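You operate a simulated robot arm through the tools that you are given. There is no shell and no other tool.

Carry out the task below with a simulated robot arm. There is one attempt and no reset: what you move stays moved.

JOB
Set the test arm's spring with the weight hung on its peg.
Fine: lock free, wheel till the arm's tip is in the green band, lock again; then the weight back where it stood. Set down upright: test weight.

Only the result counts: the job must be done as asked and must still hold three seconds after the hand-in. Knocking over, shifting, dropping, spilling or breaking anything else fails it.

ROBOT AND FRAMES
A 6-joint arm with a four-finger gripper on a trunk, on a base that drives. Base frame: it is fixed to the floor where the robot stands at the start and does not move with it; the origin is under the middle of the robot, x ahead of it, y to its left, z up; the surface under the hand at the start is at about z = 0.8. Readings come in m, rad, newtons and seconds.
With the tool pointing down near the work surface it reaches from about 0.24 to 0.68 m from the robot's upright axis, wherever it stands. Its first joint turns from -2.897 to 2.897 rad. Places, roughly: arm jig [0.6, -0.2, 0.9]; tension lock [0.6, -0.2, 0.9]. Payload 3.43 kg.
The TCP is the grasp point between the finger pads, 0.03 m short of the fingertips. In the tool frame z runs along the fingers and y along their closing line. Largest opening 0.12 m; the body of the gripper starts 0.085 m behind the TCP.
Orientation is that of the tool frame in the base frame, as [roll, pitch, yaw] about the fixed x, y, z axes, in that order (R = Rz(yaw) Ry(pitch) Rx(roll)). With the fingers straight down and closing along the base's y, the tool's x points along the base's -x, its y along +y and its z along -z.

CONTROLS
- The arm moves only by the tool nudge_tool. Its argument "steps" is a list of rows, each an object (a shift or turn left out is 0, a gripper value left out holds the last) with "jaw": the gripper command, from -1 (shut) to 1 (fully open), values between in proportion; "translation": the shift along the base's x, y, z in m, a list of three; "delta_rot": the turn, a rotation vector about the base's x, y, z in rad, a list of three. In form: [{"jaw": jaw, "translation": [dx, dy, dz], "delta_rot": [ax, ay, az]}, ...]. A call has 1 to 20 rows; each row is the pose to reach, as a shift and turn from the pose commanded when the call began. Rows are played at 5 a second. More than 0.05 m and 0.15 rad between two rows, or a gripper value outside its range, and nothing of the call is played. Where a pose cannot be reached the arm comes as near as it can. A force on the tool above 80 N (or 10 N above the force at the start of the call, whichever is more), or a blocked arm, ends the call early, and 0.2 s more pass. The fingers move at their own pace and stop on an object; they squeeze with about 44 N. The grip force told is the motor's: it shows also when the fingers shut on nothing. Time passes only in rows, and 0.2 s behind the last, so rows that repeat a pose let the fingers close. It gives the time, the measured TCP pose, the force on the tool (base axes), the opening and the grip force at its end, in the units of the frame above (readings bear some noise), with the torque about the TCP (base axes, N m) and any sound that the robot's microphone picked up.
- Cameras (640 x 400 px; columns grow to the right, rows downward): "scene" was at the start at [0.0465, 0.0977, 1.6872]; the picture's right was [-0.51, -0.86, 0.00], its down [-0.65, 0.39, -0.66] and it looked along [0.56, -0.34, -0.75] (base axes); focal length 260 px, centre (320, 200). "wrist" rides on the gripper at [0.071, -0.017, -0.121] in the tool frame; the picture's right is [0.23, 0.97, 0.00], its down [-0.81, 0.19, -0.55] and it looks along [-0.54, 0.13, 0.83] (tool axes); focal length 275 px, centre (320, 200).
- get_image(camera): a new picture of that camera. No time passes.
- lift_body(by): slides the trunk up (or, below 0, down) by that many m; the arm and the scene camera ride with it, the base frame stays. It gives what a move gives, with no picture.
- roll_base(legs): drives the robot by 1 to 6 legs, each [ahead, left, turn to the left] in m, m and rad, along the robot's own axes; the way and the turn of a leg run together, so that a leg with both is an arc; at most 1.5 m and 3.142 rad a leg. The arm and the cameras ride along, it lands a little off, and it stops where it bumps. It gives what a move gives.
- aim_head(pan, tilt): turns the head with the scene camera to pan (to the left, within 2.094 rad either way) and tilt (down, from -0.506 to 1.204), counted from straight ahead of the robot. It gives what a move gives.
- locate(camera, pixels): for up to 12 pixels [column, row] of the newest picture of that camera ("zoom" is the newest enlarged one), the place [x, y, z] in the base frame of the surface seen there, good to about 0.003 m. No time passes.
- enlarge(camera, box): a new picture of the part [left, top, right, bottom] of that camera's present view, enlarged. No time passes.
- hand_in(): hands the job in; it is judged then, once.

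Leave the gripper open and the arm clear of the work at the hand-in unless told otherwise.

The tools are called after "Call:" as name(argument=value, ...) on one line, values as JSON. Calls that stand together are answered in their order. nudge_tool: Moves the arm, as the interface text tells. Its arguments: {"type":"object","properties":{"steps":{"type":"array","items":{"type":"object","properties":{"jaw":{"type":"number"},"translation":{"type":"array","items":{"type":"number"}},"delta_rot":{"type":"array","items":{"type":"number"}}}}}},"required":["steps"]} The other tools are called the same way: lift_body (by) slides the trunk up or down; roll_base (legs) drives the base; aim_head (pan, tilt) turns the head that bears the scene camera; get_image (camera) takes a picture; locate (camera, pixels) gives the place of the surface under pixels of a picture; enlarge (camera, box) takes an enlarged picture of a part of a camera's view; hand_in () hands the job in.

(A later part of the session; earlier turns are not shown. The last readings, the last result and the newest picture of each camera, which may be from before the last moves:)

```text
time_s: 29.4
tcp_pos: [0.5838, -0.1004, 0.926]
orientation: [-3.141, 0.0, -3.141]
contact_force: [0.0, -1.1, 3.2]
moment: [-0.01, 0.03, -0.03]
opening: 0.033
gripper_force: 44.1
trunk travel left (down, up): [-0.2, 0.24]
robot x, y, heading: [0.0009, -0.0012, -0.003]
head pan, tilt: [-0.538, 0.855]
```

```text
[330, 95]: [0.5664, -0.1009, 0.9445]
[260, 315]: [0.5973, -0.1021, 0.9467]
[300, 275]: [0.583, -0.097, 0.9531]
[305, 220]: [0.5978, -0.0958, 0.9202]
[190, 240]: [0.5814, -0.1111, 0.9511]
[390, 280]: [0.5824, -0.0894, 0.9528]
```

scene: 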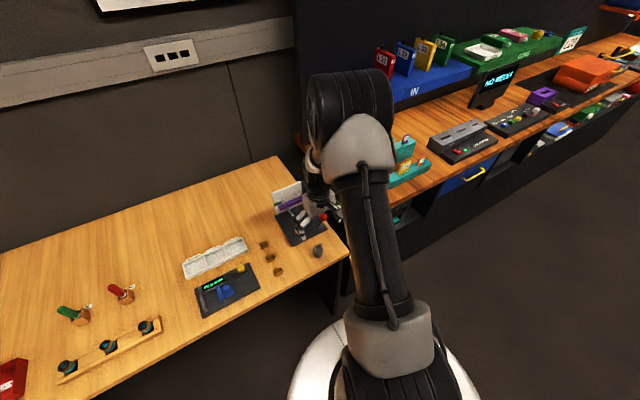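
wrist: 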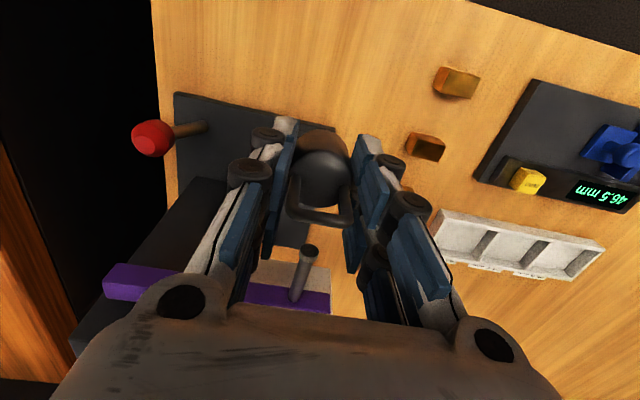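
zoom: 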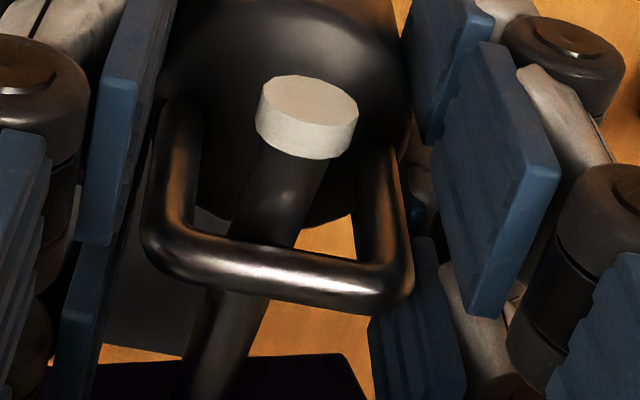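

Now +3.2 N: past the balance, which lies near z ≈ 0.937. I go back up there and open slowly.

Call:
nudge_tool(steps=[{"translation": [0, 0, 0.004]}, {"translation": [0, 0, 0.008]}, {"translation": [0, 0, 0.009]}, {"translation": [0, 0, 0.009]}, {"translation": [0, 0, 0.009]}])

Call:
nudge_tool(steps=[{"jaw": -0.42}, {"jaw": -0.38}, {"jaw": -0.34}, {"jaw": -0.3}, {"jaw": -0.2}, {"jaw": -0.1}, {"jaw": 0.0}, {"jaw": 0.0}, {"jaw": 0.0}])

Call:
get_image(camera="wrist")

Call:
enlarge(camera="wrist", box=[240, 140, 400, 250])

```text
time_s: 30.6
tcp_pos: [0.5847, -0.0998, 0.9357]
orientation: [-3.141, -0.001, 3.141]
contact_force: [-0.5, 1.6, 0.7]
moment: [-0.03, 0.06, 0.02]
opening: 0.0327
gripper_force: 44.0
trunk travel left (down, up): [-0.2, 0.24]
robot x, y, heading: [-0.0019, -0.0023, -0.002]
head pan, tilt: [-0.538, 0.855]
```

```text
time_s: 32.6
tcp_pos: [0.5837, -0.0995, 0.9357]
orientation: [-3.141, 0.001, -3.14]
contact_force: [0.2, -0.9, 0.1]
moment: [-0.03, 0.0, 0.01]
opening: 0.0602
gripper_force: 0.0
trunk travel left (down, up): [-0.2, 0.24]
robot x, y, heading: [-0.0008, 0.0021, 0.001]
head pan, tilt: [-0.538, 0.855]
```

```text
taken
```

wrist: 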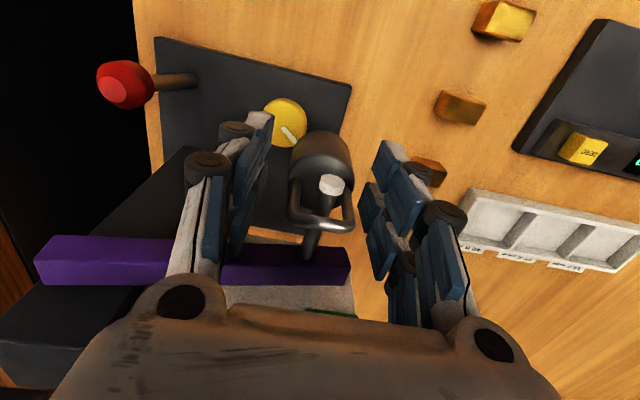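

```text
3.64 times, centred on (320, 195) of wrist
```

zoom: 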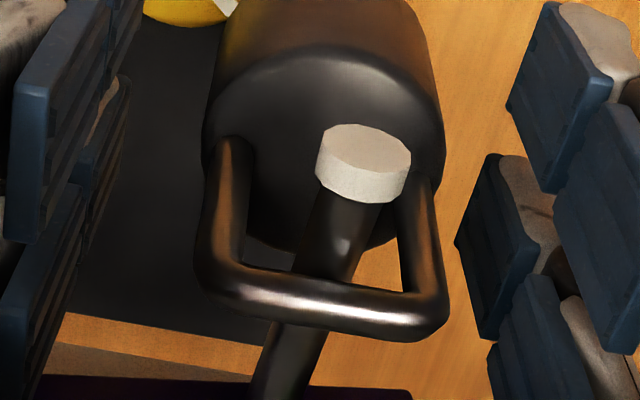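

The weight hangs freely on the peg, fingers clear on both sides. I rise straight up.

Call:
nudge_tool(steps=[{"jaw": 0.2, "translation": [0, 0, 0.0]}, {"translation": [0, 0, 0.0]}, {"translation": [0, 0, 0.03]}, {"translation": [0, 0, 0.07]}, {"translation": [0, 0, 0.11]}, {"translation": [0, 0, 0.15]}, {"translation": [-0.04, 0, 0.17]}, {"translation": [-0.08, 0, 0.18]}, {"translation": [-0.12, 0, 0.18]}, {"translation": [-0.12, 0, 0.18]}])

Call:
get_image(camera="wrist")

Call:
enlarge(camera="wrist", box=[180, 60, 380, 300])

```text
time_s: 34.8
tcp_pos: [0.4667, -0.1012, 1.1167]
orientation: [-3.14, -0.001, 3.14]
contact_force: [0.6, 0.7, 0.1]
moment: [-0.02, 0.02, 0.0]
opening: 0.072
gripper_force: 0.1
trunk travel left (down, up): [-0.2, 0.24]
robot x, y, heading: [0.0009, -0.0007, -0.002]
head pan, tilt: [-0.538, 0.855]
```

```text
taken
```

wrist: 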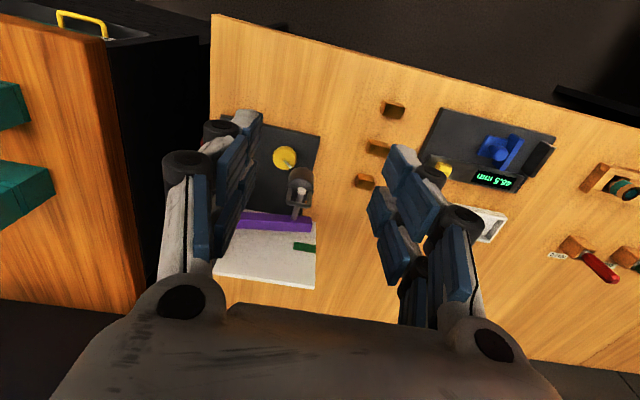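

```text
1.67 times, centred on (280, 180) of wrist
```

zoom: 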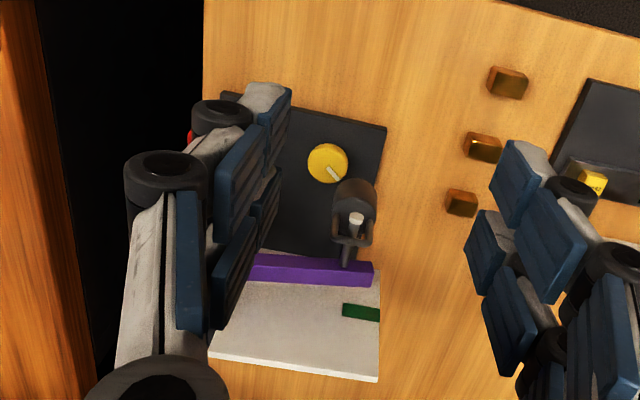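

The weight hangs on the peg, and the arm tip sits below the green band. Next is the lock lever: its red ball is at about (0.577, -0.236, 0.867), leaning to the right. I move over it, high, with the jaw at about 0.045 to cage the ball along y.

Call:
nudge_tool(steps=[{"jaw": -0.25, "translation": [0.0, -0.045, 0]}, {"translation": [0.02, -0.085, 0]}, {"translation": [0.05, -0.115, 0]}, {"translation": [0.08, -0.135, 0]}, {"translation": [0.11, -0.135, 0]}, {"translation": [0.11, -0.135, -0.04]}, {"translation": [0.11, -0.135, -0.08]}, {"translation": [0.11, -0.135, -0.12]}, {"translation": [0.11, -0.135, -0.15]}, {"translation": [0.11, -0.135, -0.15]}])

Call:
get_image(camera="wrist")

Call:
get_image(camera="scene")

```text
time_s: 37.0
tcp_pos: [0.5765, -0.2349, 0.9671]
orientation: [-3.14, 0.0, 3.141]
contact_force: [0.7, -0.7, -0.2]
moment: [0.03, -0.04, 0.01]
opening: 0.045
gripper_force: 0.0
trunk travel left (down, up): [-0.2, 0.24]
robot x, y, heading: [-0.0, -0.0009, -0.0]
head pan, tilt: [-0.538, 0.855]
```

```text
taken
```

wrist: 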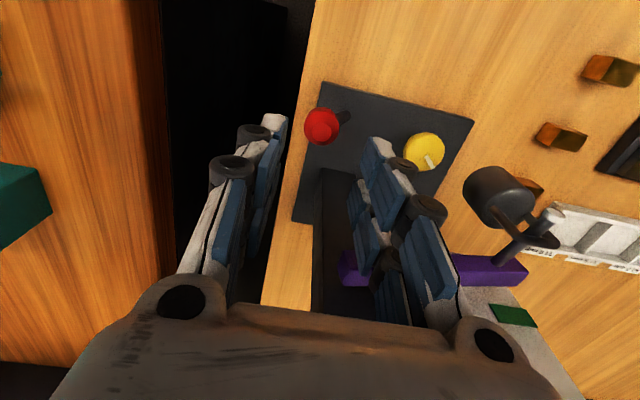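

```text
taken
```

scene: 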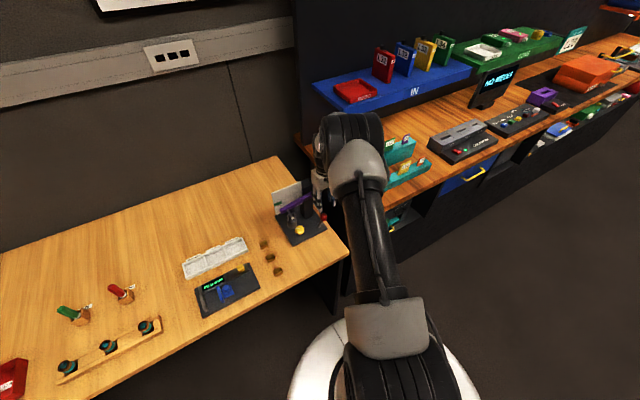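

The ball is at (321,126), centred between the fingers. I check its place.

Call:
enlarge(camera="wrist", box=[280, 90, 380, 170])

Call:
locate(camera="wrist", pixels=[[321, 126], [306, 126], [338, 126], [321, 111], [321, 142], [345, 116], [325, 85], [470, 120], [322, 172]])

Call:
enlarge(camera="scene", box=[270, 175, 350, 245])

```text
5.00 times, centred on (330, 130) of wrist
```

zoom: 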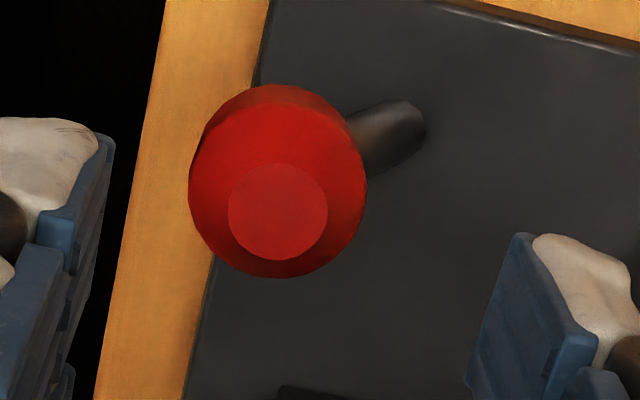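

```text
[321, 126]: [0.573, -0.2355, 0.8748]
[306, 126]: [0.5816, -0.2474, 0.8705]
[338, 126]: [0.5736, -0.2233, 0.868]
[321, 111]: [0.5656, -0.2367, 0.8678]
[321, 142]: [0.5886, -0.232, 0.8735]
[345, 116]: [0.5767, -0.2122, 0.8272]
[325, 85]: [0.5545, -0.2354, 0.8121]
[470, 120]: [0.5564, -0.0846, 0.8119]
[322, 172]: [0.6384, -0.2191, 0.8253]
```

```text
5.71 times, centred on (310, 210) of scene
```

zoom: 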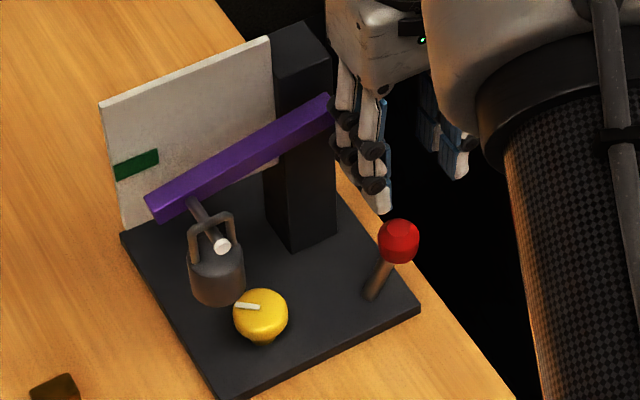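

Clear view: the weight hangs, the arm is sagging below the band, and the lever leans right. I lower so the fingertips flank the ball, 7 mm towards the robot to stay well clear of the purple arm.

Call:
nudge_tool(steps=[{"translation": [-0.007, -0.001, -0.02]}, {"translation": [-0.007, -0.001, -0.045]}, {"translation": [-0.007, -0.001, -0.065]}, {"translation": [-0.007, -0.001, -0.075]}, {"translation": [-0.007, -0.001, -0.075]}])

Call:
get_image(camera="wrist")

Call:
enlarge(camera="scene", box=[290, 175, 350, 235])

```text
time_s: 38.2
tcp_pos: [0.5676, -0.2364, 0.8892]
orientation: [3.141, 0.0, -3.14]
contact_force: [0.0, -0.1, -0.5]
moment: [0.01, 0.0, -0.02]
opening: 0.0451
gripper_force: 0.1
trunk travel left (down, up): [-0.2, 0.24]
robot x, y, heading: [0.0009, -0.0, 0.005]
head pan, tilt: [-0.538, 0.855]
```

```text
taken
```

wrist: 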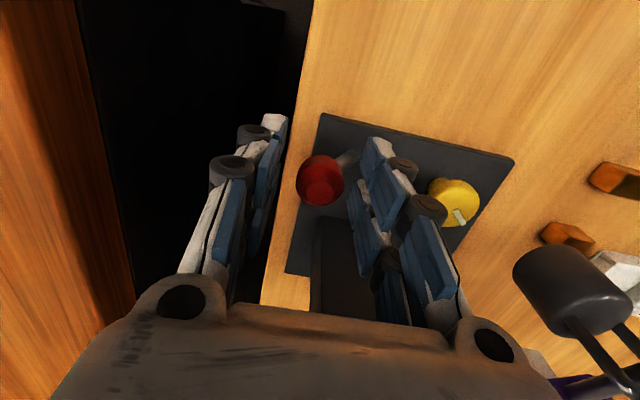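

```text
6.67 times, centred on (320, 205) of scene
```

zoom: 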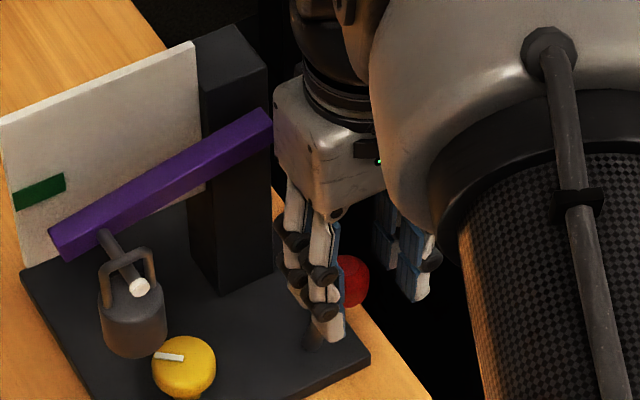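

The ball is caged. I push the lever to the left gently, 25 mm first.

Call:
nudge_tool(steps=[{"translation": [0, 0.006, 0]}, {"translation": [0, 0.012, 0]}, {"translation": [0, 0.017, 0.001]}, {"translation": [0, 0.021, 0.001]}, {"translation": [0, 0.025, 0.001]}, {"translation": [0, 0.025, 0.001]}])

Call:
enlarge(camera="wrist", box=[240, 110, 400, 230])

Call:
enlarge(camera="scene", box=[290, 175, 350, 235])

```text
time_s: 39.6
tcp_pos: [0.5682, -0.2104, 0.8909]
orientation: [-3.141, -0.001, 3.14]
contact_force: [0.2, -2.7, 2.4]
moment: [-0.13, -0.01, -0.01]
opening: 0.0466
gripper_force: 2.1
trunk travel left (down, up): [-0.2, 0.24]
robot x, y, heading: [0.0017, -0.0039, -0.001]
head pan, tilt: [-0.538, 0.855]
```

```text
3.33 times, centred on (320, 170) of wrist
```

zoom: 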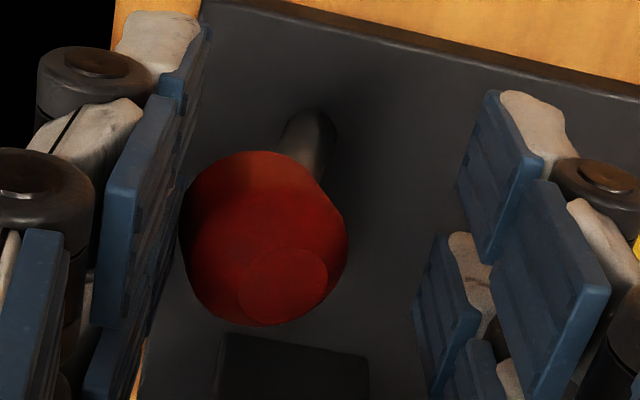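

```text
6.67 times, centred on (320, 205) of scene
```

zoom: 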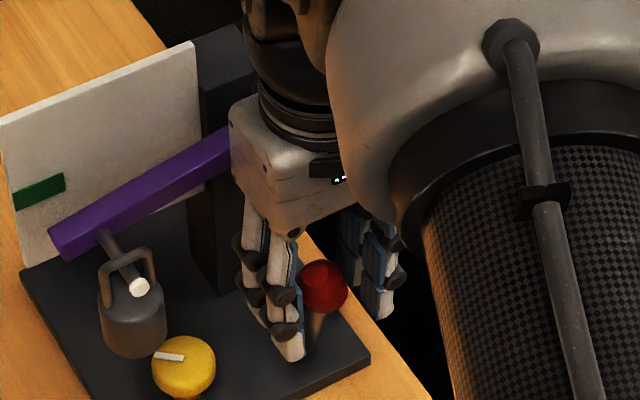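

The lever swings left with about 3 N. I continue.

Call:
nudge_tool(steps=[{"translation": [0, 0.005, 0]}, {"translation": [0, 0.01, 0]}, {"translation": [0, 0.015, 0.0]}, {"translation": [0, 0.02, 0.0]}, {"translation": [0, 0.02, 0.0]}])

Call:
enlarge(camera="wrist", box=[240, 110, 400, 230])

Call:
enlarge(camera="scene", box=[290, 175, 350, 235])

```text
time_s: 40.8
tcp_pos: [0.5666, -0.1924, 0.8925]
orientation: [-3.141, 0.0, -3.139]
contact_force: [0.1, -2.0, 0.0]
moment: [-0.07, 0.02, -0.03]
opening: 0.046
gripper_force: 1.3
trunk travel left (down, up): [-0.2, 0.24]
robot x, y, heading: [0.0001, 0.0007, 0.001]
head pan, tilt: [-0.538, 0.855]
```

```text
3.33 times, centred on (320, 170) of wrist
```

zoom: 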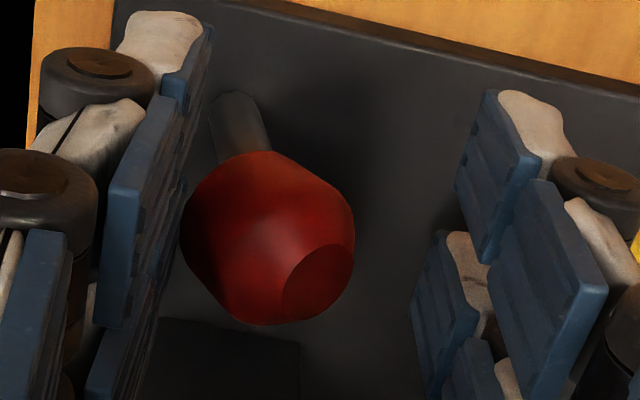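

```text
6.67 times, centred on (320, 205) of scene
```

zoom: 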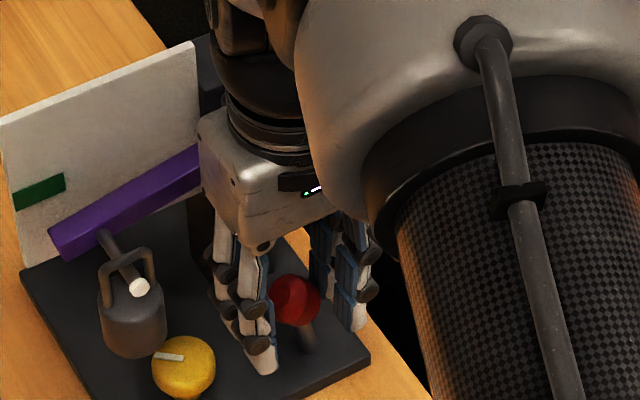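

The lever is just past upright. I go on in small steps until it stops.

Call:
nudge_tool(steps=[{"translation": [0, 0.004, 0]}, {"translation": [0, 0.008, 0]}, {"translation": [0, 0.012, 0.0]}, {"translation": [0, 0.012, 0.0]}])

Call:
enlarge(camera="wrist", box=[240, 110, 400, 230])

Call:
enlarge(camera="scene", box=[290, 175, 350, 235])

```text
time_s: 41.8
tcp_pos: [0.5663, -0.1797, 0.8918]
orientation: [-3.141, 0.001, -3.142]
contact_force: [0.3, 0.2, 0.8]
moment: [0.0, -0.02, 0.02]
opening: 0.0449
gripper_force: 0.0
trunk travel left (down, up): [-0.2, 0.24]
robot x, y, heading: [-0.0008, -0.0015, 0.001]
head pan, tilt: [-0.538, 0.855]
```

```text
3.33 times, centred on (320, 170) of wrist
```

zoom: 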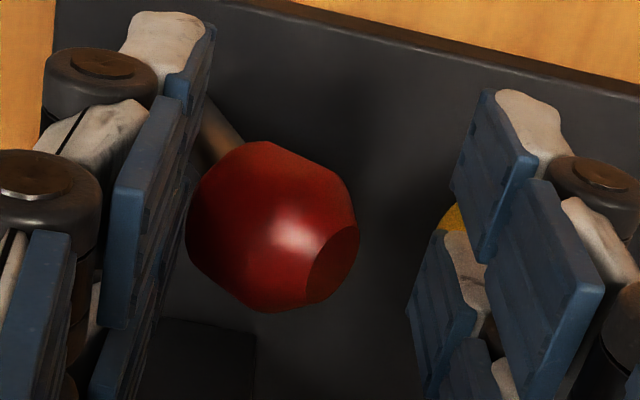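

```text
6.67 times, centred on (320, 205) of scene
```

zoom: 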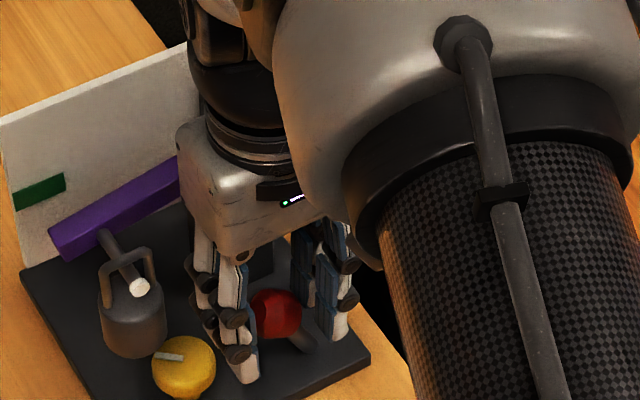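

Force is zero; the lever seems to have snapped over. I push 6 mm more to check that it's at its stop.

Call:
nudge_tool(steps=[{"translation": [0, 0.003, 0]}, {"translation": [0, 0.006, 0]}, {"translation": [0, 0.006, 0.0]}])

Call:
enlarge(camera="wrist", box=[240, 110, 400, 230])

Call:
locate(camera="zoom", pixels=[[270, 220], [290, 240]])

```text
time_s: 42.6
tcp_pos: [0.5679, -0.1753, 0.8905]
orientation: [-3.14, 0.001, 3.141]
contact_force: [-0.3, -8.4, -1.1]
moment: [-0.24, -0.08, -0.11]
opening: 0.0497
gripper_force: 4.2
trunk travel left (down, up): [-0.2, 0.24]
robot x, y, heading: [-0.0002, -0.0, 0.001]
head pan, tilt: [-0.538, 0.855]
```

```text
3.33 times, centred on (320, 170) of wrist
```

zoom: 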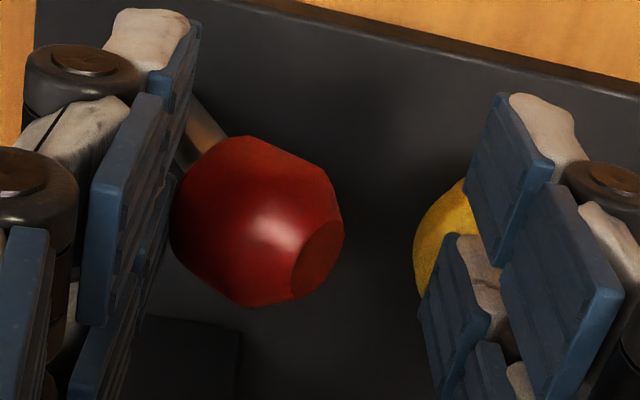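

```text
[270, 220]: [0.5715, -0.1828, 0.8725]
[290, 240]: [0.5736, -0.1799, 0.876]
```

−8.4 N: the lever is at its left stop, ball at y ≈ -0.186. I back off and rise.

Call:
nudge_tool(steps=[{"translation": [0, -0.006, 0]}, {"translation": [0, -0.01, 0]}, {"translation": [0, -0.01, 0.03]}, {"translation": [0, -0.01, 0.07]}, {"translation": [0, -0.01, 0.11]}, {"translation": [0, -0.01, 0.15]}, {"translation": [-0.02, -0.01, 0.19]}, {"translation": [-0.06, -0.01, 0.2]}, {"translation": [-0.1, -0.03, 0.21]}, {"translation": [-0.14, -0.05, 0.21]}, {"translation": [-0.16, -0.09, 0.21]}, {"translation": [-0.16, -0.13, 0.21]}, {"translation": [-0.16, -0.17, 0.21]}, {"translation": [-0.16, -0.17, 0.21]}])

Call:
enlarge(camera="scene", box=[270, 175, 350, 245])

Call:
locate(camera="zoom", pixels=[[160, 195], [165, 215], [222, 245], [260, 310], [245, 305], [215, 290], [230, 290], [118, 170], [155, 160], [285, 325], [240, 320], [215, 213]])

```text
time_s: 45.6
tcp_pos: [0.4068, -0.341, 1.0996]
orientation: [3.141, -0.001, 3.14]
contact_force: [0.1, 0.6, 0.2]
moment: [0.03, 0.0, 0.01]
opening: 0.0453
gripper_force: 0.0
trunk travel left (down, up): [-0.2, 0.24]
robot x, y, heading: [0.0015, -0.0002, 0.002]
head pan, tilt: [-0.538, 0.855]
```

```text
5.71 times, centred on (310, 210) of scene
```

zoom: 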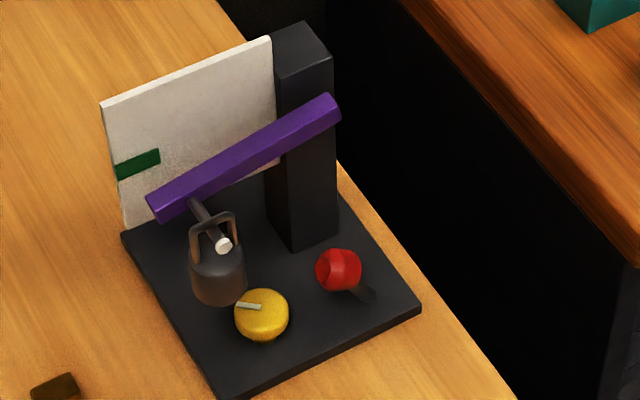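

```text
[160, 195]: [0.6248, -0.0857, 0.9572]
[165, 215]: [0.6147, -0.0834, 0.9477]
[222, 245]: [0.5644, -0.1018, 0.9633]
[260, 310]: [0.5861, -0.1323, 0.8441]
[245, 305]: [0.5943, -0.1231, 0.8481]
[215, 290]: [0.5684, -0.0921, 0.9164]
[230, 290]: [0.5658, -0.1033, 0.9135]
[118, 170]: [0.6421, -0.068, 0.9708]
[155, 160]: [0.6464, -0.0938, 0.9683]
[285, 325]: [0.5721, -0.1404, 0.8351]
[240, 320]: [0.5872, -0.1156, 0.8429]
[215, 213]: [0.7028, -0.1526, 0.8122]
```

The lever is over to the left: unlocked, ball at (0.573, -0.186, 0.867). The arm tip top is at z ≈ 0.957, about 2 cm below where it must be. Now the wheel: I'll have to come in slanted from the front, under the hung weight. I move to a viewing pose in front of it first.

Call:
nudge_tool(steps=[{"translation": [0.0, 0.04, 0]}, {"translation": [0.0, 0.08, 0]}, {"translation": [0.02, 0.12, 0]}, {"translation": [0.03, 0.16, 0]}, {"translation": [0.05, 0.2, 0]}, {"translation": [0.073, 0.21, -0.03]}, {"translation": [0.073, 0.21, -0.06]}, {"translation": [0.073, 0.21, -0.06]}])

Call:
enlarge(camera="wrist", box=[250, 110, 410, 230])

```text
time_s: 47.4
tcp_pos: [0.4817, -0.134, 1.0423]
orientation: [-3.14, -0.001, -3.14]
contact_force: [-0.6, -0.5, -0.4]
moment: [0.02, -0.03, 0.0]
opening: 0.0452
gripper_force: 0.0
trunk travel left (down, up): [-0.2, 0.24]
robot x, y, heading: [0.0035, 0.0007, -0.002]
head pan, tilt: [-0.538, 0.855]
```

```text
3.33 times, centred on (330, 170) of wrist
```

zoom: 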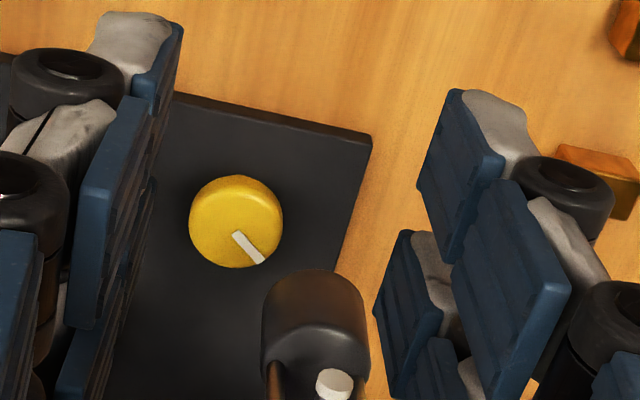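

The wheel's top is at zoom (236,221), radius about 47 px. I locate its rim and mark.

Call:
locate(camera="zoom", pixels=[[193, 222], [280, 222], [236, 194], [236, 264], [236, 230], [236, 182], [238, 236], [258, 258], [205, 195], [270, 195], [205, 250], [268, 248]])

Call:
locate(camera="zoom", pixels=[[315, 300], [265, 335], [365, 340], [315, 345], [335, 385]])

```text
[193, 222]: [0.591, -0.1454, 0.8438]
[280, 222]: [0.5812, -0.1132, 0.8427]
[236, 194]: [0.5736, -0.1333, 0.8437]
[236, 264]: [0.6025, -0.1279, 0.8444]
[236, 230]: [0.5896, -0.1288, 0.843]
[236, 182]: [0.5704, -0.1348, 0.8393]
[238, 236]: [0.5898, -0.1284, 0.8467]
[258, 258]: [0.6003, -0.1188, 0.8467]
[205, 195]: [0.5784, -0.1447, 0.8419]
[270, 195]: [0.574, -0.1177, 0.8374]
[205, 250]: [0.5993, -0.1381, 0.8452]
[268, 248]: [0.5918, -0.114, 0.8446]
```

```text
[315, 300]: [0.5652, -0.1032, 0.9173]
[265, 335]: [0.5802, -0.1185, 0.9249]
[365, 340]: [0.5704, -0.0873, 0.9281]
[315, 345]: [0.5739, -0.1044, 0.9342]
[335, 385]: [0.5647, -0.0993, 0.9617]
```

Wheel: centre (0.5865, -0.130), radius ≈ 0.017, top z 0.844. I pitch the hand forward by 0.87 rad (fingers 40° below horizontal) in place here.

Call:
nudge_tool(steps=[{"delta_rot": [0, -0.14, 0]}, {"delta_rot": [0, -0.28, 0]}, {"delta_rot": [0, -0.42, 0]}, {"delta_rot": [0, -0.56, 0]}, {"delta_rot": [0, -0.7, 0]}, {"delta_rot": [0, -0.8, 0]}, {"delta_rot": [0, -0.873, 0]}, {"delta_rot": [0, -0.873, 0]}])

Call:
get_image(camera="scene")

Call:
get_image(camera="wrist")

```text
time_s: 49.2
tcp_pos: [0.4993, -0.1486, 1.0676]
orientation: [3.102, 0.859, 3.117]
contact_force: [-0.4, -0.1, -0.7]
moment: [-0.01, 0.01, 0.01]
opening: 0.045
gripper_force: 0.0
out of reach, approached as far as the arm can: row 3, 4, 5, 6, 7, 8
trunk travel left (down, up): [-0.2, 0.24]
robot x, y, heading: [-0.0019, 0.0009, -0.002]
head pan, tilt: [-0.538, 0.855]
```

```text
taken
```

scene: 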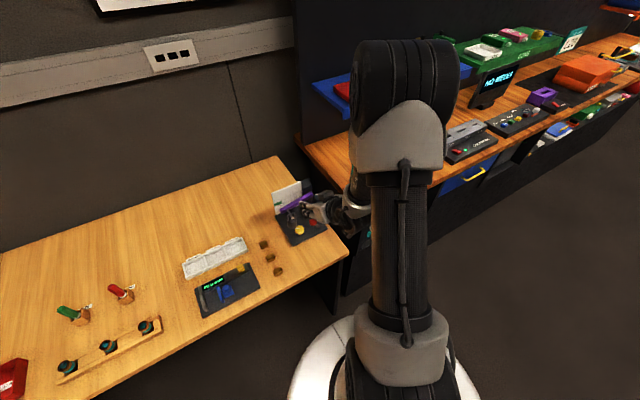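

```text
taken
```

wrist: 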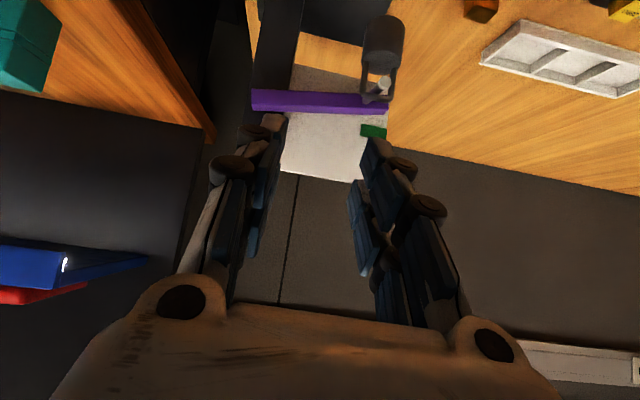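

The pose was just out of reach this near (it settled 2–3 cm off). Farther out should work; I shift 4 cm ahead to test, still well above and before the weight.

Call:
nudge_tool(steps=[{"translation": [0.02, 0, 0.0]}, {"translation": [0.04, 0, 0.0]}, {"translation": [0.04, 0, 0.0]}])

```text
time_s: 50.0
tcp_pos: [0.5397, -0.1469, 1.0678]
orientation: [3.14, 0.873, 3.139]
contact_force: [1.4, -0.5, -0.8]
moment: [0.01, 0.01, -0.01]
opening: 0.0452
gripper_force: 0.1
out of reach, approached as far as the arm can: row 1
trunk travel left (down, up): [-0.2, 0.24]
robot x, y, heading: [0.0032, 0.0034, -0.003]
head pan, tilt: [-0.538, 0.855]
```

Here the orientation is reached exactly. To have room for the slanted approach, I drive the robot 6 cm back (the hand moves away from the jig with it).

Call:
roll_base(legs=[[-0.06, 0, 0]])

Call:
enlarge(camera="scene", box=[260, 140, 360, 230])

```text
time_s: 51.0
tcp_pos: [0.479, -0.147, 1.0684]
orientation: [3.137, 0.871, 3.139]
contact_force: [-0.1, -0.8, 0.5]
moment: [-0.02, 0.05, -0.03]
opening: 0.0449
gripper_force: 0.1
trunk travel left (down, up): [-0.2, 0.24]
robot x, y, heading: [-0.0596, -0.0026, -0.001]
head pan, tilt: [-0.538, 0.855]
```

```text
4.44 times, centred on (310, 185) of scene
```

zoom: 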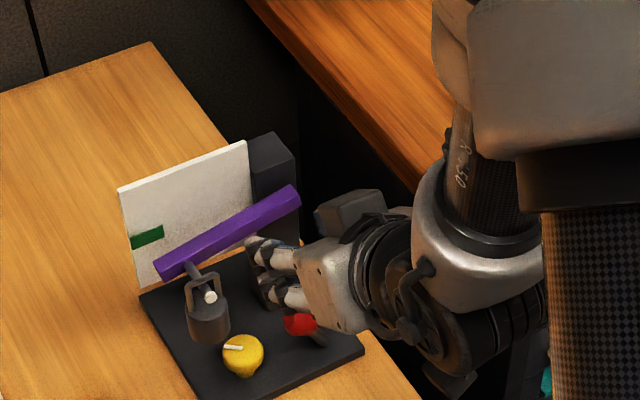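

I check how low the wrist parts hang behind the gripper.

Call:
locate(camera="zoom", pixels=[[335, 280], [370, 290], [405, 320], [455, 385], [450, 310], [440, 360], [350, 210], [300, 290], [265, 295], [340, 325], [500, 290], [430, 265]])

```text
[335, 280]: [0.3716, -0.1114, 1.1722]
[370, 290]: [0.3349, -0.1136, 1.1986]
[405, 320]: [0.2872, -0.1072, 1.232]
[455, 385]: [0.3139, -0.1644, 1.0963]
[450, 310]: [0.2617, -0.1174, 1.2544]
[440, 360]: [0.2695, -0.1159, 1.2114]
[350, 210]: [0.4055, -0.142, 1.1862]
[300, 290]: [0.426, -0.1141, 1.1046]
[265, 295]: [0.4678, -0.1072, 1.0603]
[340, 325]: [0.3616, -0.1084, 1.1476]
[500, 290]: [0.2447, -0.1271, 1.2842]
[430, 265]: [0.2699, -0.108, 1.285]
```

All of it stays above and behind. I descend to the start of the approach line: TCP about (0.500, -0.130, 0.908).

Call:
nudge_tool(steps=[{"translation": [0.005, 0.017, -0.03]}, {"translation": [0.01, 0.017, -0.07]}, {"translation": [0.01, 0.017, -0.11]}, {"translation": [0.015, 0.017, -0.14]}, {"translation": [0.021, 0.017, -0.16]}, {"translation": [0.021, 0.017, -0.16]}])

Call:
enlarge(camera="scene", box=[260, 140, 360, 230])

Call:
get_image(camera="wrist")

```text
time_s: 52.4
tcp_pos: [0.5328, -0.1491, 0.9193]
orientation: [3.064, 0.855, 3.093]
contact_force: [0.2, -0.6, -0.4]
moment: [0.0, -0.01, 0.03]
opening: 0.0448
gripper_force: 0.0
out of reach, approached as far as the arm can: row 1, 2, 3, 4, 5, 6
trunk travel left (down, up): [-0.2, 0.24]
robot x, y, heading: [-0.0608, 0.0006, -0.001]
head pan, tilt: [-0.538, 0.855]
```

```text
4.44 times, centred on (310, 185) of scene
```

zoom: 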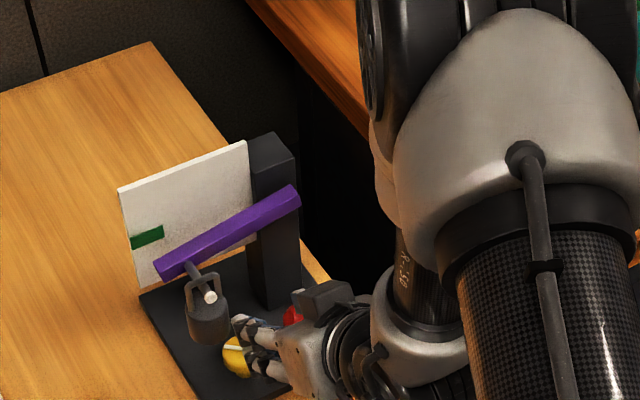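

```text
taken
```

wrist: 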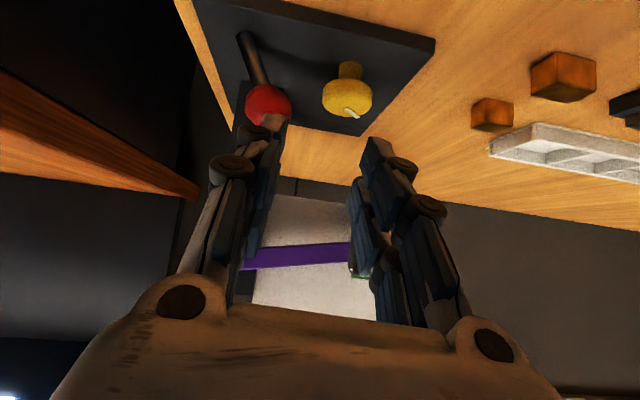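

The arm cannot fold this near, so it stopped 3 cm off target. I drive back another 8 cm, which also pulls the hand straight away from the jig.

Call:
roll_base(legs=[[-0.08, 0, 0]])

Call:
nudge_tool(steps=[{"translation": [0.0, 0.0, 0.0]}, {"translation": [0.0, 0.0, 0.0]}])

```text
time_s: 53.4
tcp_pos: [0.4517, -0.1481, 0.921]
orientation: [3.066, 0.855, 3.096]
contact_force: [-0.3, 0.2, 0.7]
moment: [0.0, -0.02, -0.01]
opening: 0.0451
gripper_force: 0.0
trunk travel left (down, up): [-0.2, 0.24]
robot x, y, heading: [-0.1384, 0.0014, -0.003]
head pan, tilt: [-0.538, 0.855]
```

```text
time_s: 54.0
tcp_pos: [0.4538, -0.1473, 0.9199]
orientation: [3.063, 0.856, 3.096]
contact_force: [0.6, 0.3, 0.1]
moment: [-0.05, -0.02, 0.0]
opening: 0.0447
gripper_force: 0.1
trunk travel left (down, up): [-0.2, 0.24]
robot x, y, heading: [-0.1403, 0.0015, -0.0]
head pan, tilt: [-0.538, 0.855]
```

Now I straighten the orientation and go to the approach start (0.500, -0.130, 0.908).

Call:
nudge_tool(steps=[{"translation": [0.0, 0.0175, 0.0], "delta_rot": [-0.0515, -0.0175, -0.014]}, {"translation": [0.025, 0.0175, -0.006], "delta_rot": [-0.0515, -0.0175, -0.014]}, {"translation": [0.047, 0.0175, -0.012], "delta_rot": [-0.0515, -0.0175, -0.014]}, {"translation": [0.047, 0.0175, -0.012], "delta_rot": [-0.0515, -0.0175, -0.014]}])

Call:
get_image(camera="wrist")

Call:
get_image(camera="scene")

```text
time_s: 55.0
tcp_pos: [0.5088, -0.1364, 0.9094]
orientation: [3.119, 0.87, 3.127]
contact_force: [0.1, 1.3, -0.1]
moment: [0.02, 0.0, 0.02]
opening: 0.0449
gripper_force: 0.0
out of reach, approached as far as the arm can: row 1, 2, 3, 4
trunk travel left (down, up): [-0.2, 0.24]
robot x, y, heading: [-0.1388, -0.0043, 0.0]
head pan, tilt: [-0.538, 0.855]
```

```text
taken
```

wrist: 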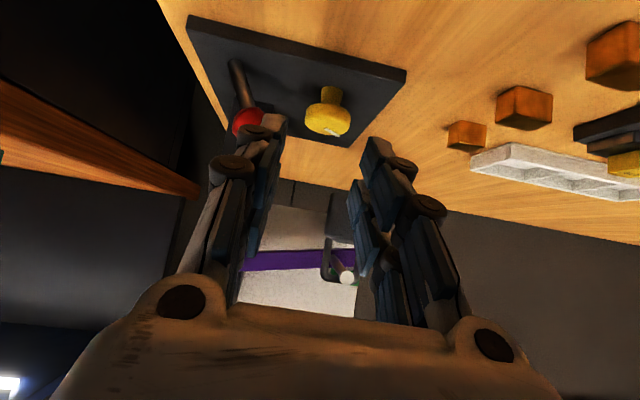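

```text
taken
```

scene: 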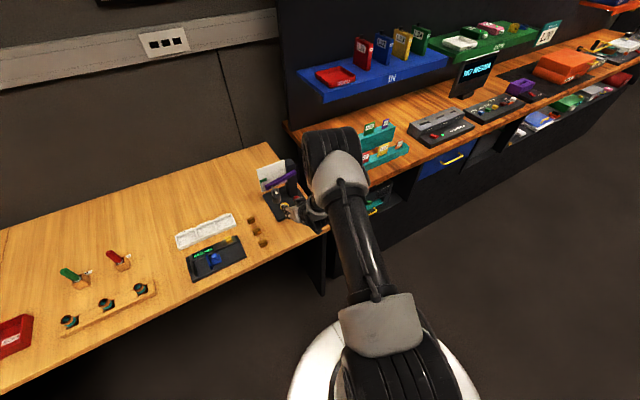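

Still a centimetre short of the wanted pose; the lower the hand, the farther back the robot must be. Another 8 cm back.

Call:
roll_base(legs=[[-0.08, 0, 0]])

Call:
nudge_tool(steps=[{"translation": [0.0, 0.0, 0.0]}, {"translation": [0.0, 0.0, 0.0]}])

```text
time_s: 56.1
tcp_pos: [0.428, -0.1369, 0.9095]
orientation: [3.118, 0.87, 3.126]
contact_force: [-1.3, -0.6, 0.2]
moment: [0.0, -0.03, 0.0]
opening: 0.0451
gripper_force: 0.1
trunk travel left (down, up): [-0.2, 0.24]
robot x, y, heading: [-0.2203, -0.0049, -0.001]
head pan, tilt: [-0.538, 0.855]
```

```text
time_s: 56.7
tcp_pos: [0.429, -0.1358, 0.9102]
orientation: [3.118, 0.869, 3.129]
contact_force: [-0.5, -0.3, 0.6]
moment: [-0.01, 0.01, 0.02]
opening: 0.0449
gripper_force: 0.1
trunk travel left (down, up): [-0.2, 0.24]
robot x, y, heading: [-0.2194, 0.0013, 0.0]
head pan, tilt: [-0.538, 0.855]
```

Call:
nudge_tool(steps=[{"translation": [0.02, 0.006, 0.0], "delta_rot": [-0.0155, -0.004, -0.004]}, {"translation": [0.045, 0.006, -0.001], "delta_rot": [-0.0155, -0.004, -0.004]}, {"translation": [0.0715, 0.006, -0.002], "delta_rot": [-0.0155, -0.004, -0.004]}, {"translation": [0.0715, 0.006, -0.002], "delta_rot": [-0.0155, -0.004, -0.004]}])

Call:
get_image(camera="wrist")

Call:
enlarge(camera="scene", box=[235, 150, 335, 230])

```text
time_s: 57.7
tcp_pos: [0.5014, -0.1305, 0.9079]
orientation: [-3.14, 0.871, -3.14]
contact_force: [-0.1, -0.3, 0.2]
moment: [-0.02, 0.01, 0.0]
opening: 0.045
gripper_force: 0.0
trunk travel left (down, up): [-0.2, 0.24]
robot x, y, heading: [-0.2183, -0.001, -0.002]
head pan, tilt: [-0.538, 0.855]
```

```text
taken
```

wrist: 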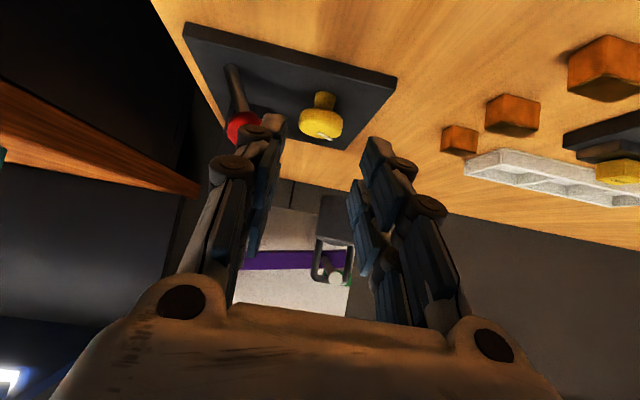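

```text
5.00 times, centred on (285, 190) of scene
```

zoom: 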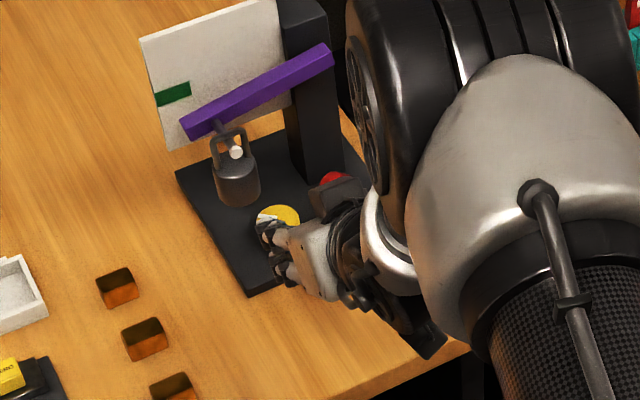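

Now the pose is exact and the wheel at (320,125) lies centred between the fingers. I check the wheel and the weight's bottom from here.

Call:
enlarge(camera="wrist", box=[220, 60, 400, 180])

Call:
locate(camera="wrist", pixels=[[301, 125], [340, 120], [320, 112], [322, 130], [324, 98], [240, 126], [332, 200], [320, 137], [233, 80], [335, 245]])

```text
3.33 times, centred on (310, 120) of wrist
```

zoom: 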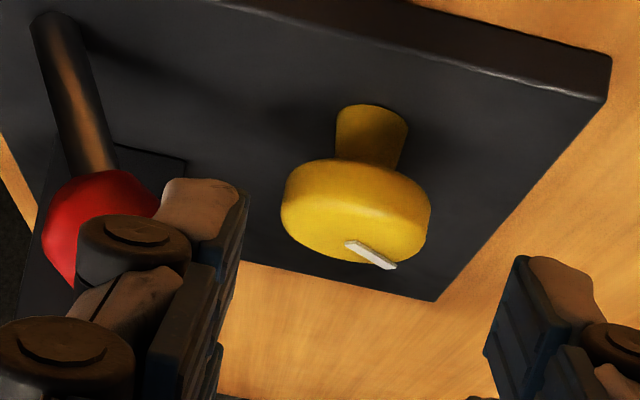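

```text
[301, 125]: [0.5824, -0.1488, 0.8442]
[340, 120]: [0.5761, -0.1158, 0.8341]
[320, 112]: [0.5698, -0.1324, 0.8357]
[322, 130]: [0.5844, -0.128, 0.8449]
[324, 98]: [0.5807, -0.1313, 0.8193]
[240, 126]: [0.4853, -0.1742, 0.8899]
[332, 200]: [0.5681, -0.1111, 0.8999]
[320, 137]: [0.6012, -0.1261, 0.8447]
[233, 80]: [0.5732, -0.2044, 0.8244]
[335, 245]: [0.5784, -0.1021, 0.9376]
```

The knob's side spans z ≈ 0.829–0.844. I advance along the finger direction to TCP (0.577, -0.1305, 0.845), most of the way first.

Call:
nudge_tool(steps=[{"translation": [0.02, 0, -0.0167]}, {"translation": [0.04, 0, -0.0334]}, {"translation": [0.055, 0, -0.046]}, {"translation": [0.055, 0, -0.046]}])

Call:
enlarge(camera="wrist", box=[220, 90, 420, 230])

Call:
enlarge(camera="scene", box=[255, 155, 325, 215])

```text
time_s: 58.7
tcp_pos: [0.556, -0.1287, 0.8617]
orientation: [-3.137, 0.873, 3.14]
contact_force: [0.5, -0.6, 0.1]
moment: [0.01, 0.03, 0.02]
opening: 0.0451
gripper_force: 0.0
trunk travel left (down, up): [-0.2, 0.24]
robot x, y, heading: [-0.216, 0.0029, 0.005]
head pan, tilt: [-0.538, 0.855]
```

```text
2.86 times, centred on (320, 160) of wrist
```

zoom: 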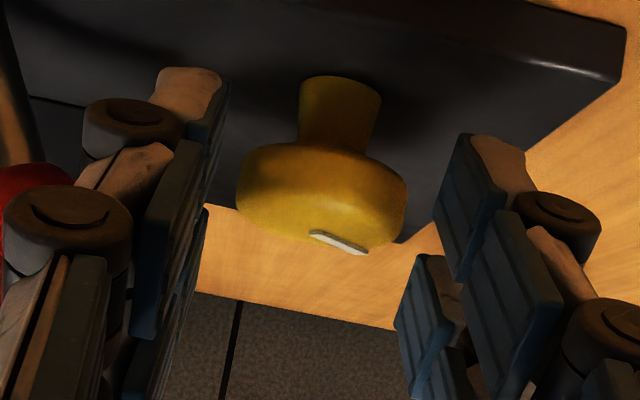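

```text
6.67 times, centred on (290, 185) of scene
```

zoom: 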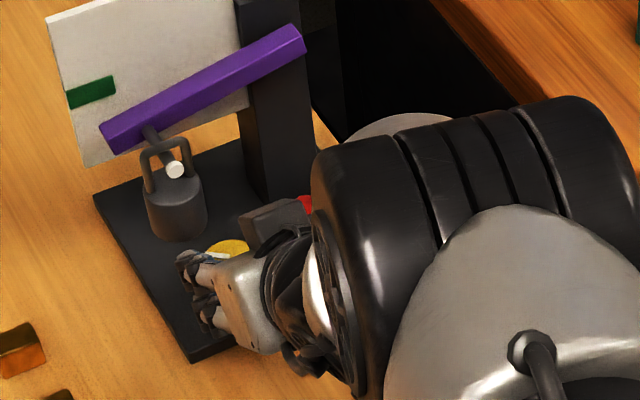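

A dark box sits on the top side of the hand at zoom (275,215). I check its distance to the weight and lever.

Call:
locate(camera="zoom", pixels=[[275, 205], [245, 215], [255, 245], [300, 205], [290, 235], [305, 205], [225, 245], [240, 290], [175, 170], [160, 235], [190, 232], [185, 260]])

```text
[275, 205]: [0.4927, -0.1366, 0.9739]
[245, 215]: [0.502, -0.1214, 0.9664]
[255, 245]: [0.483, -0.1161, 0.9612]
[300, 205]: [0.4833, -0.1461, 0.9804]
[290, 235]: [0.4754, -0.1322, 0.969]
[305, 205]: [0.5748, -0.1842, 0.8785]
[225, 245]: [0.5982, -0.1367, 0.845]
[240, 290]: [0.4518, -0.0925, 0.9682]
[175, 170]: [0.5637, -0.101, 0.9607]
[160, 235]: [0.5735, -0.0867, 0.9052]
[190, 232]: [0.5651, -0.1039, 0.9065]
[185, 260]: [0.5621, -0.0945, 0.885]
```

Clearances are fine (1 cm or more, growing as I go in). I finish the approach.

Call:
nudge_tool(steps=[{"translation": [0.01, -0.001, -0.0084]}, {"translation": [0.0205, -0.001, -0.017]}, {"translation": [0.0205, -0.001, -0.017]}])

Call:
enlarge(camera="wrist", box=[220, 110, 420, 250])

Call:
enlarge(camera="scene", box=[255, 155, 325, 215])

```text
time_s: 59.5
tcp_pos: [0.5768, -0.1307, 0.8493]
orientation: [-3.14, 0.879, -3.141]
contact_force: [-4.6, 2.2, 15.9]
moment: [-0.04, 0.12, 0.0]
opening: 0.0448
gripper_force: 0.0
trunk travel left (down, up): [-0.2, 0.24]
robot x, y, heading: [-0.217, -0.0017, -0.003]
head pan, tilt: [-0.538, 0.855]
```

```text
2.86 times, centred on (320, 180) of wrist
```

zoom: 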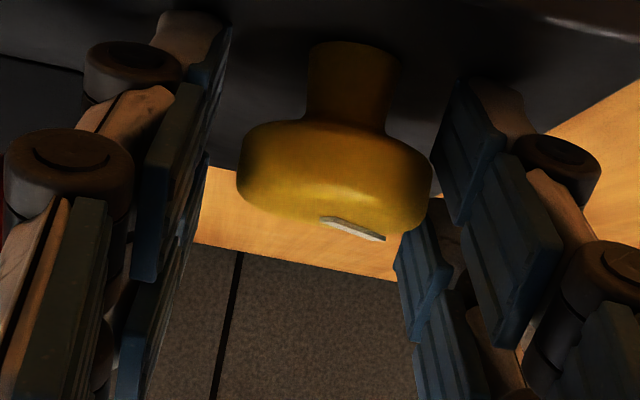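

```text
6.67 times, centred on (290, 185) of scene
```

zoom: 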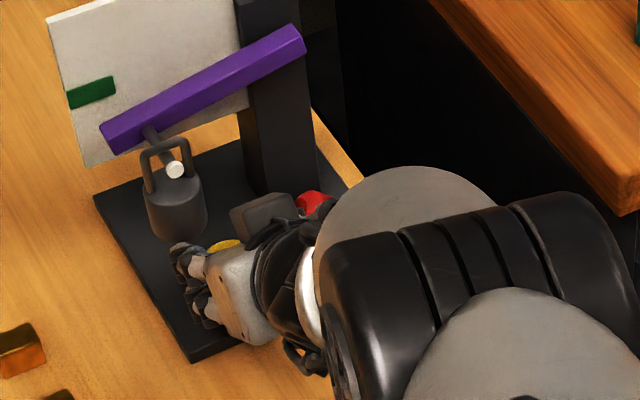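

I feel 16 N upward: something touches below. I locate the fingertips' lower edges relative to the plate.

Call:
locate(camera="zoom", pixels=[[185, 25], [130, 55], [130, 105], [70, 150], [70, 180], [490, 105], [550, 150], [550, 195], [610, 260], [350, 90], [335, 180], [220, 30]])

```text
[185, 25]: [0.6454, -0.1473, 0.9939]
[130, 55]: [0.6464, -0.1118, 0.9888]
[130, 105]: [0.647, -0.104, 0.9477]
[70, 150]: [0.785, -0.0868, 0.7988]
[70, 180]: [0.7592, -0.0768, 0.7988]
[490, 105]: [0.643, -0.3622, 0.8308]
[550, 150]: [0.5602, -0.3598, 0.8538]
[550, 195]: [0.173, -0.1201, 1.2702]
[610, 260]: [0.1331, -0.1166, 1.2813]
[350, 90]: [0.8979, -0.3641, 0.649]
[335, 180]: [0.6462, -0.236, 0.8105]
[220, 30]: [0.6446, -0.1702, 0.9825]
```

That zoom was the scene one; I retake the wrist zoom and locate in it.

Call:
enlarge(camera="wrist", box=[220, 110, 420, 250])

Call:
locate(camera="zoom", pixels=[[185, 25], [130, 55], [130, 105], [70, 150], [70, 180], [490, 105], [550, 150], [550, 195], [610, 260], [350, 90], [335, 180], [240, 140]])

```text
2.86 times, centred on (320, 180) of wrist
```

zoom: 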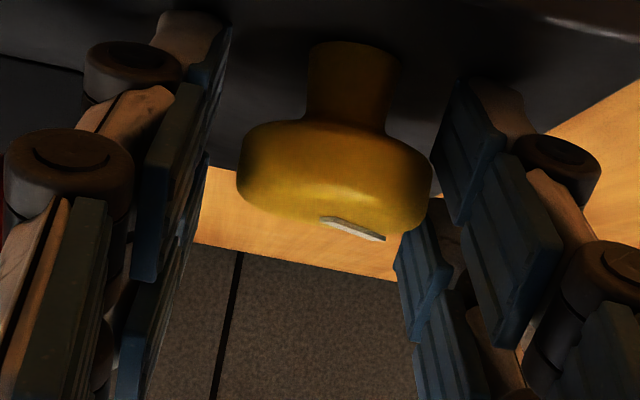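

```text
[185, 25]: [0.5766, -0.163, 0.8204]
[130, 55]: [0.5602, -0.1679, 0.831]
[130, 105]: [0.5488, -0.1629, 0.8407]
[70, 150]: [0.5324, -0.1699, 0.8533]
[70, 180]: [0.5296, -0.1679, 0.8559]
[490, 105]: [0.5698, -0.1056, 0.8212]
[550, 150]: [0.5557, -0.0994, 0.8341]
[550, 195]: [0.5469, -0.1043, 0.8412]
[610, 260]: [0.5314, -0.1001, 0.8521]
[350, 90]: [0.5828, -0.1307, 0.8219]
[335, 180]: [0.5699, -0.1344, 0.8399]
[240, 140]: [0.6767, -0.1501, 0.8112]
```

The fingers are bulkier than their pads (about ±22 mm), so the tips' lower edge touches the plate. I back off 6 mm along the approach line, check the force, then close on the knob.

Call:
nudge_tool(steps=[{"translation": [-0.004, 0.0, 0.0075]}, {"translation": [-0.0045, 0.0, 0.0085]}, {"translation": [-0.0045, 0.0, 0.0085]}])

Call:
enlarge(camera="wrist", box=[220, 110, 420, 250])

Call:
locate(camera="zoom", pixels=[[185, 25], [490, 105], [130, 55]])

```text
time_s: 60.3
tcp_pos: [0.5704, -0.1322, 0.8519]
orientation: [-3.14, 0.87, 3.14]
contact_force: [-0.5, 1.1, 0.5]
moment: [0.02, 0.02, -0.01]
opening: 0.0447
gripper_force: 0.0
trunk travel left (down, up): [-0.2, 0.24]
robot x, y, heading: [-0.2177, 0.0014, 0.004]
head pan, tilt: [-0.538, 0.855]
```

```text
2.86 times, centred on (320, 180) of wrist
```

zoom: 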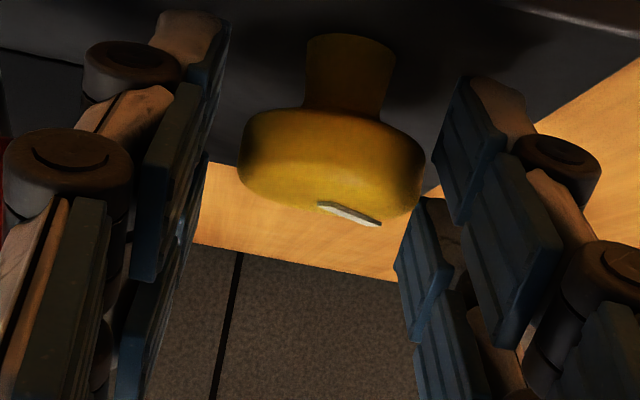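

```text
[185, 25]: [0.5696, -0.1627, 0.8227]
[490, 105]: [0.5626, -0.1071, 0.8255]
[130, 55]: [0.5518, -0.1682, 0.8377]
```

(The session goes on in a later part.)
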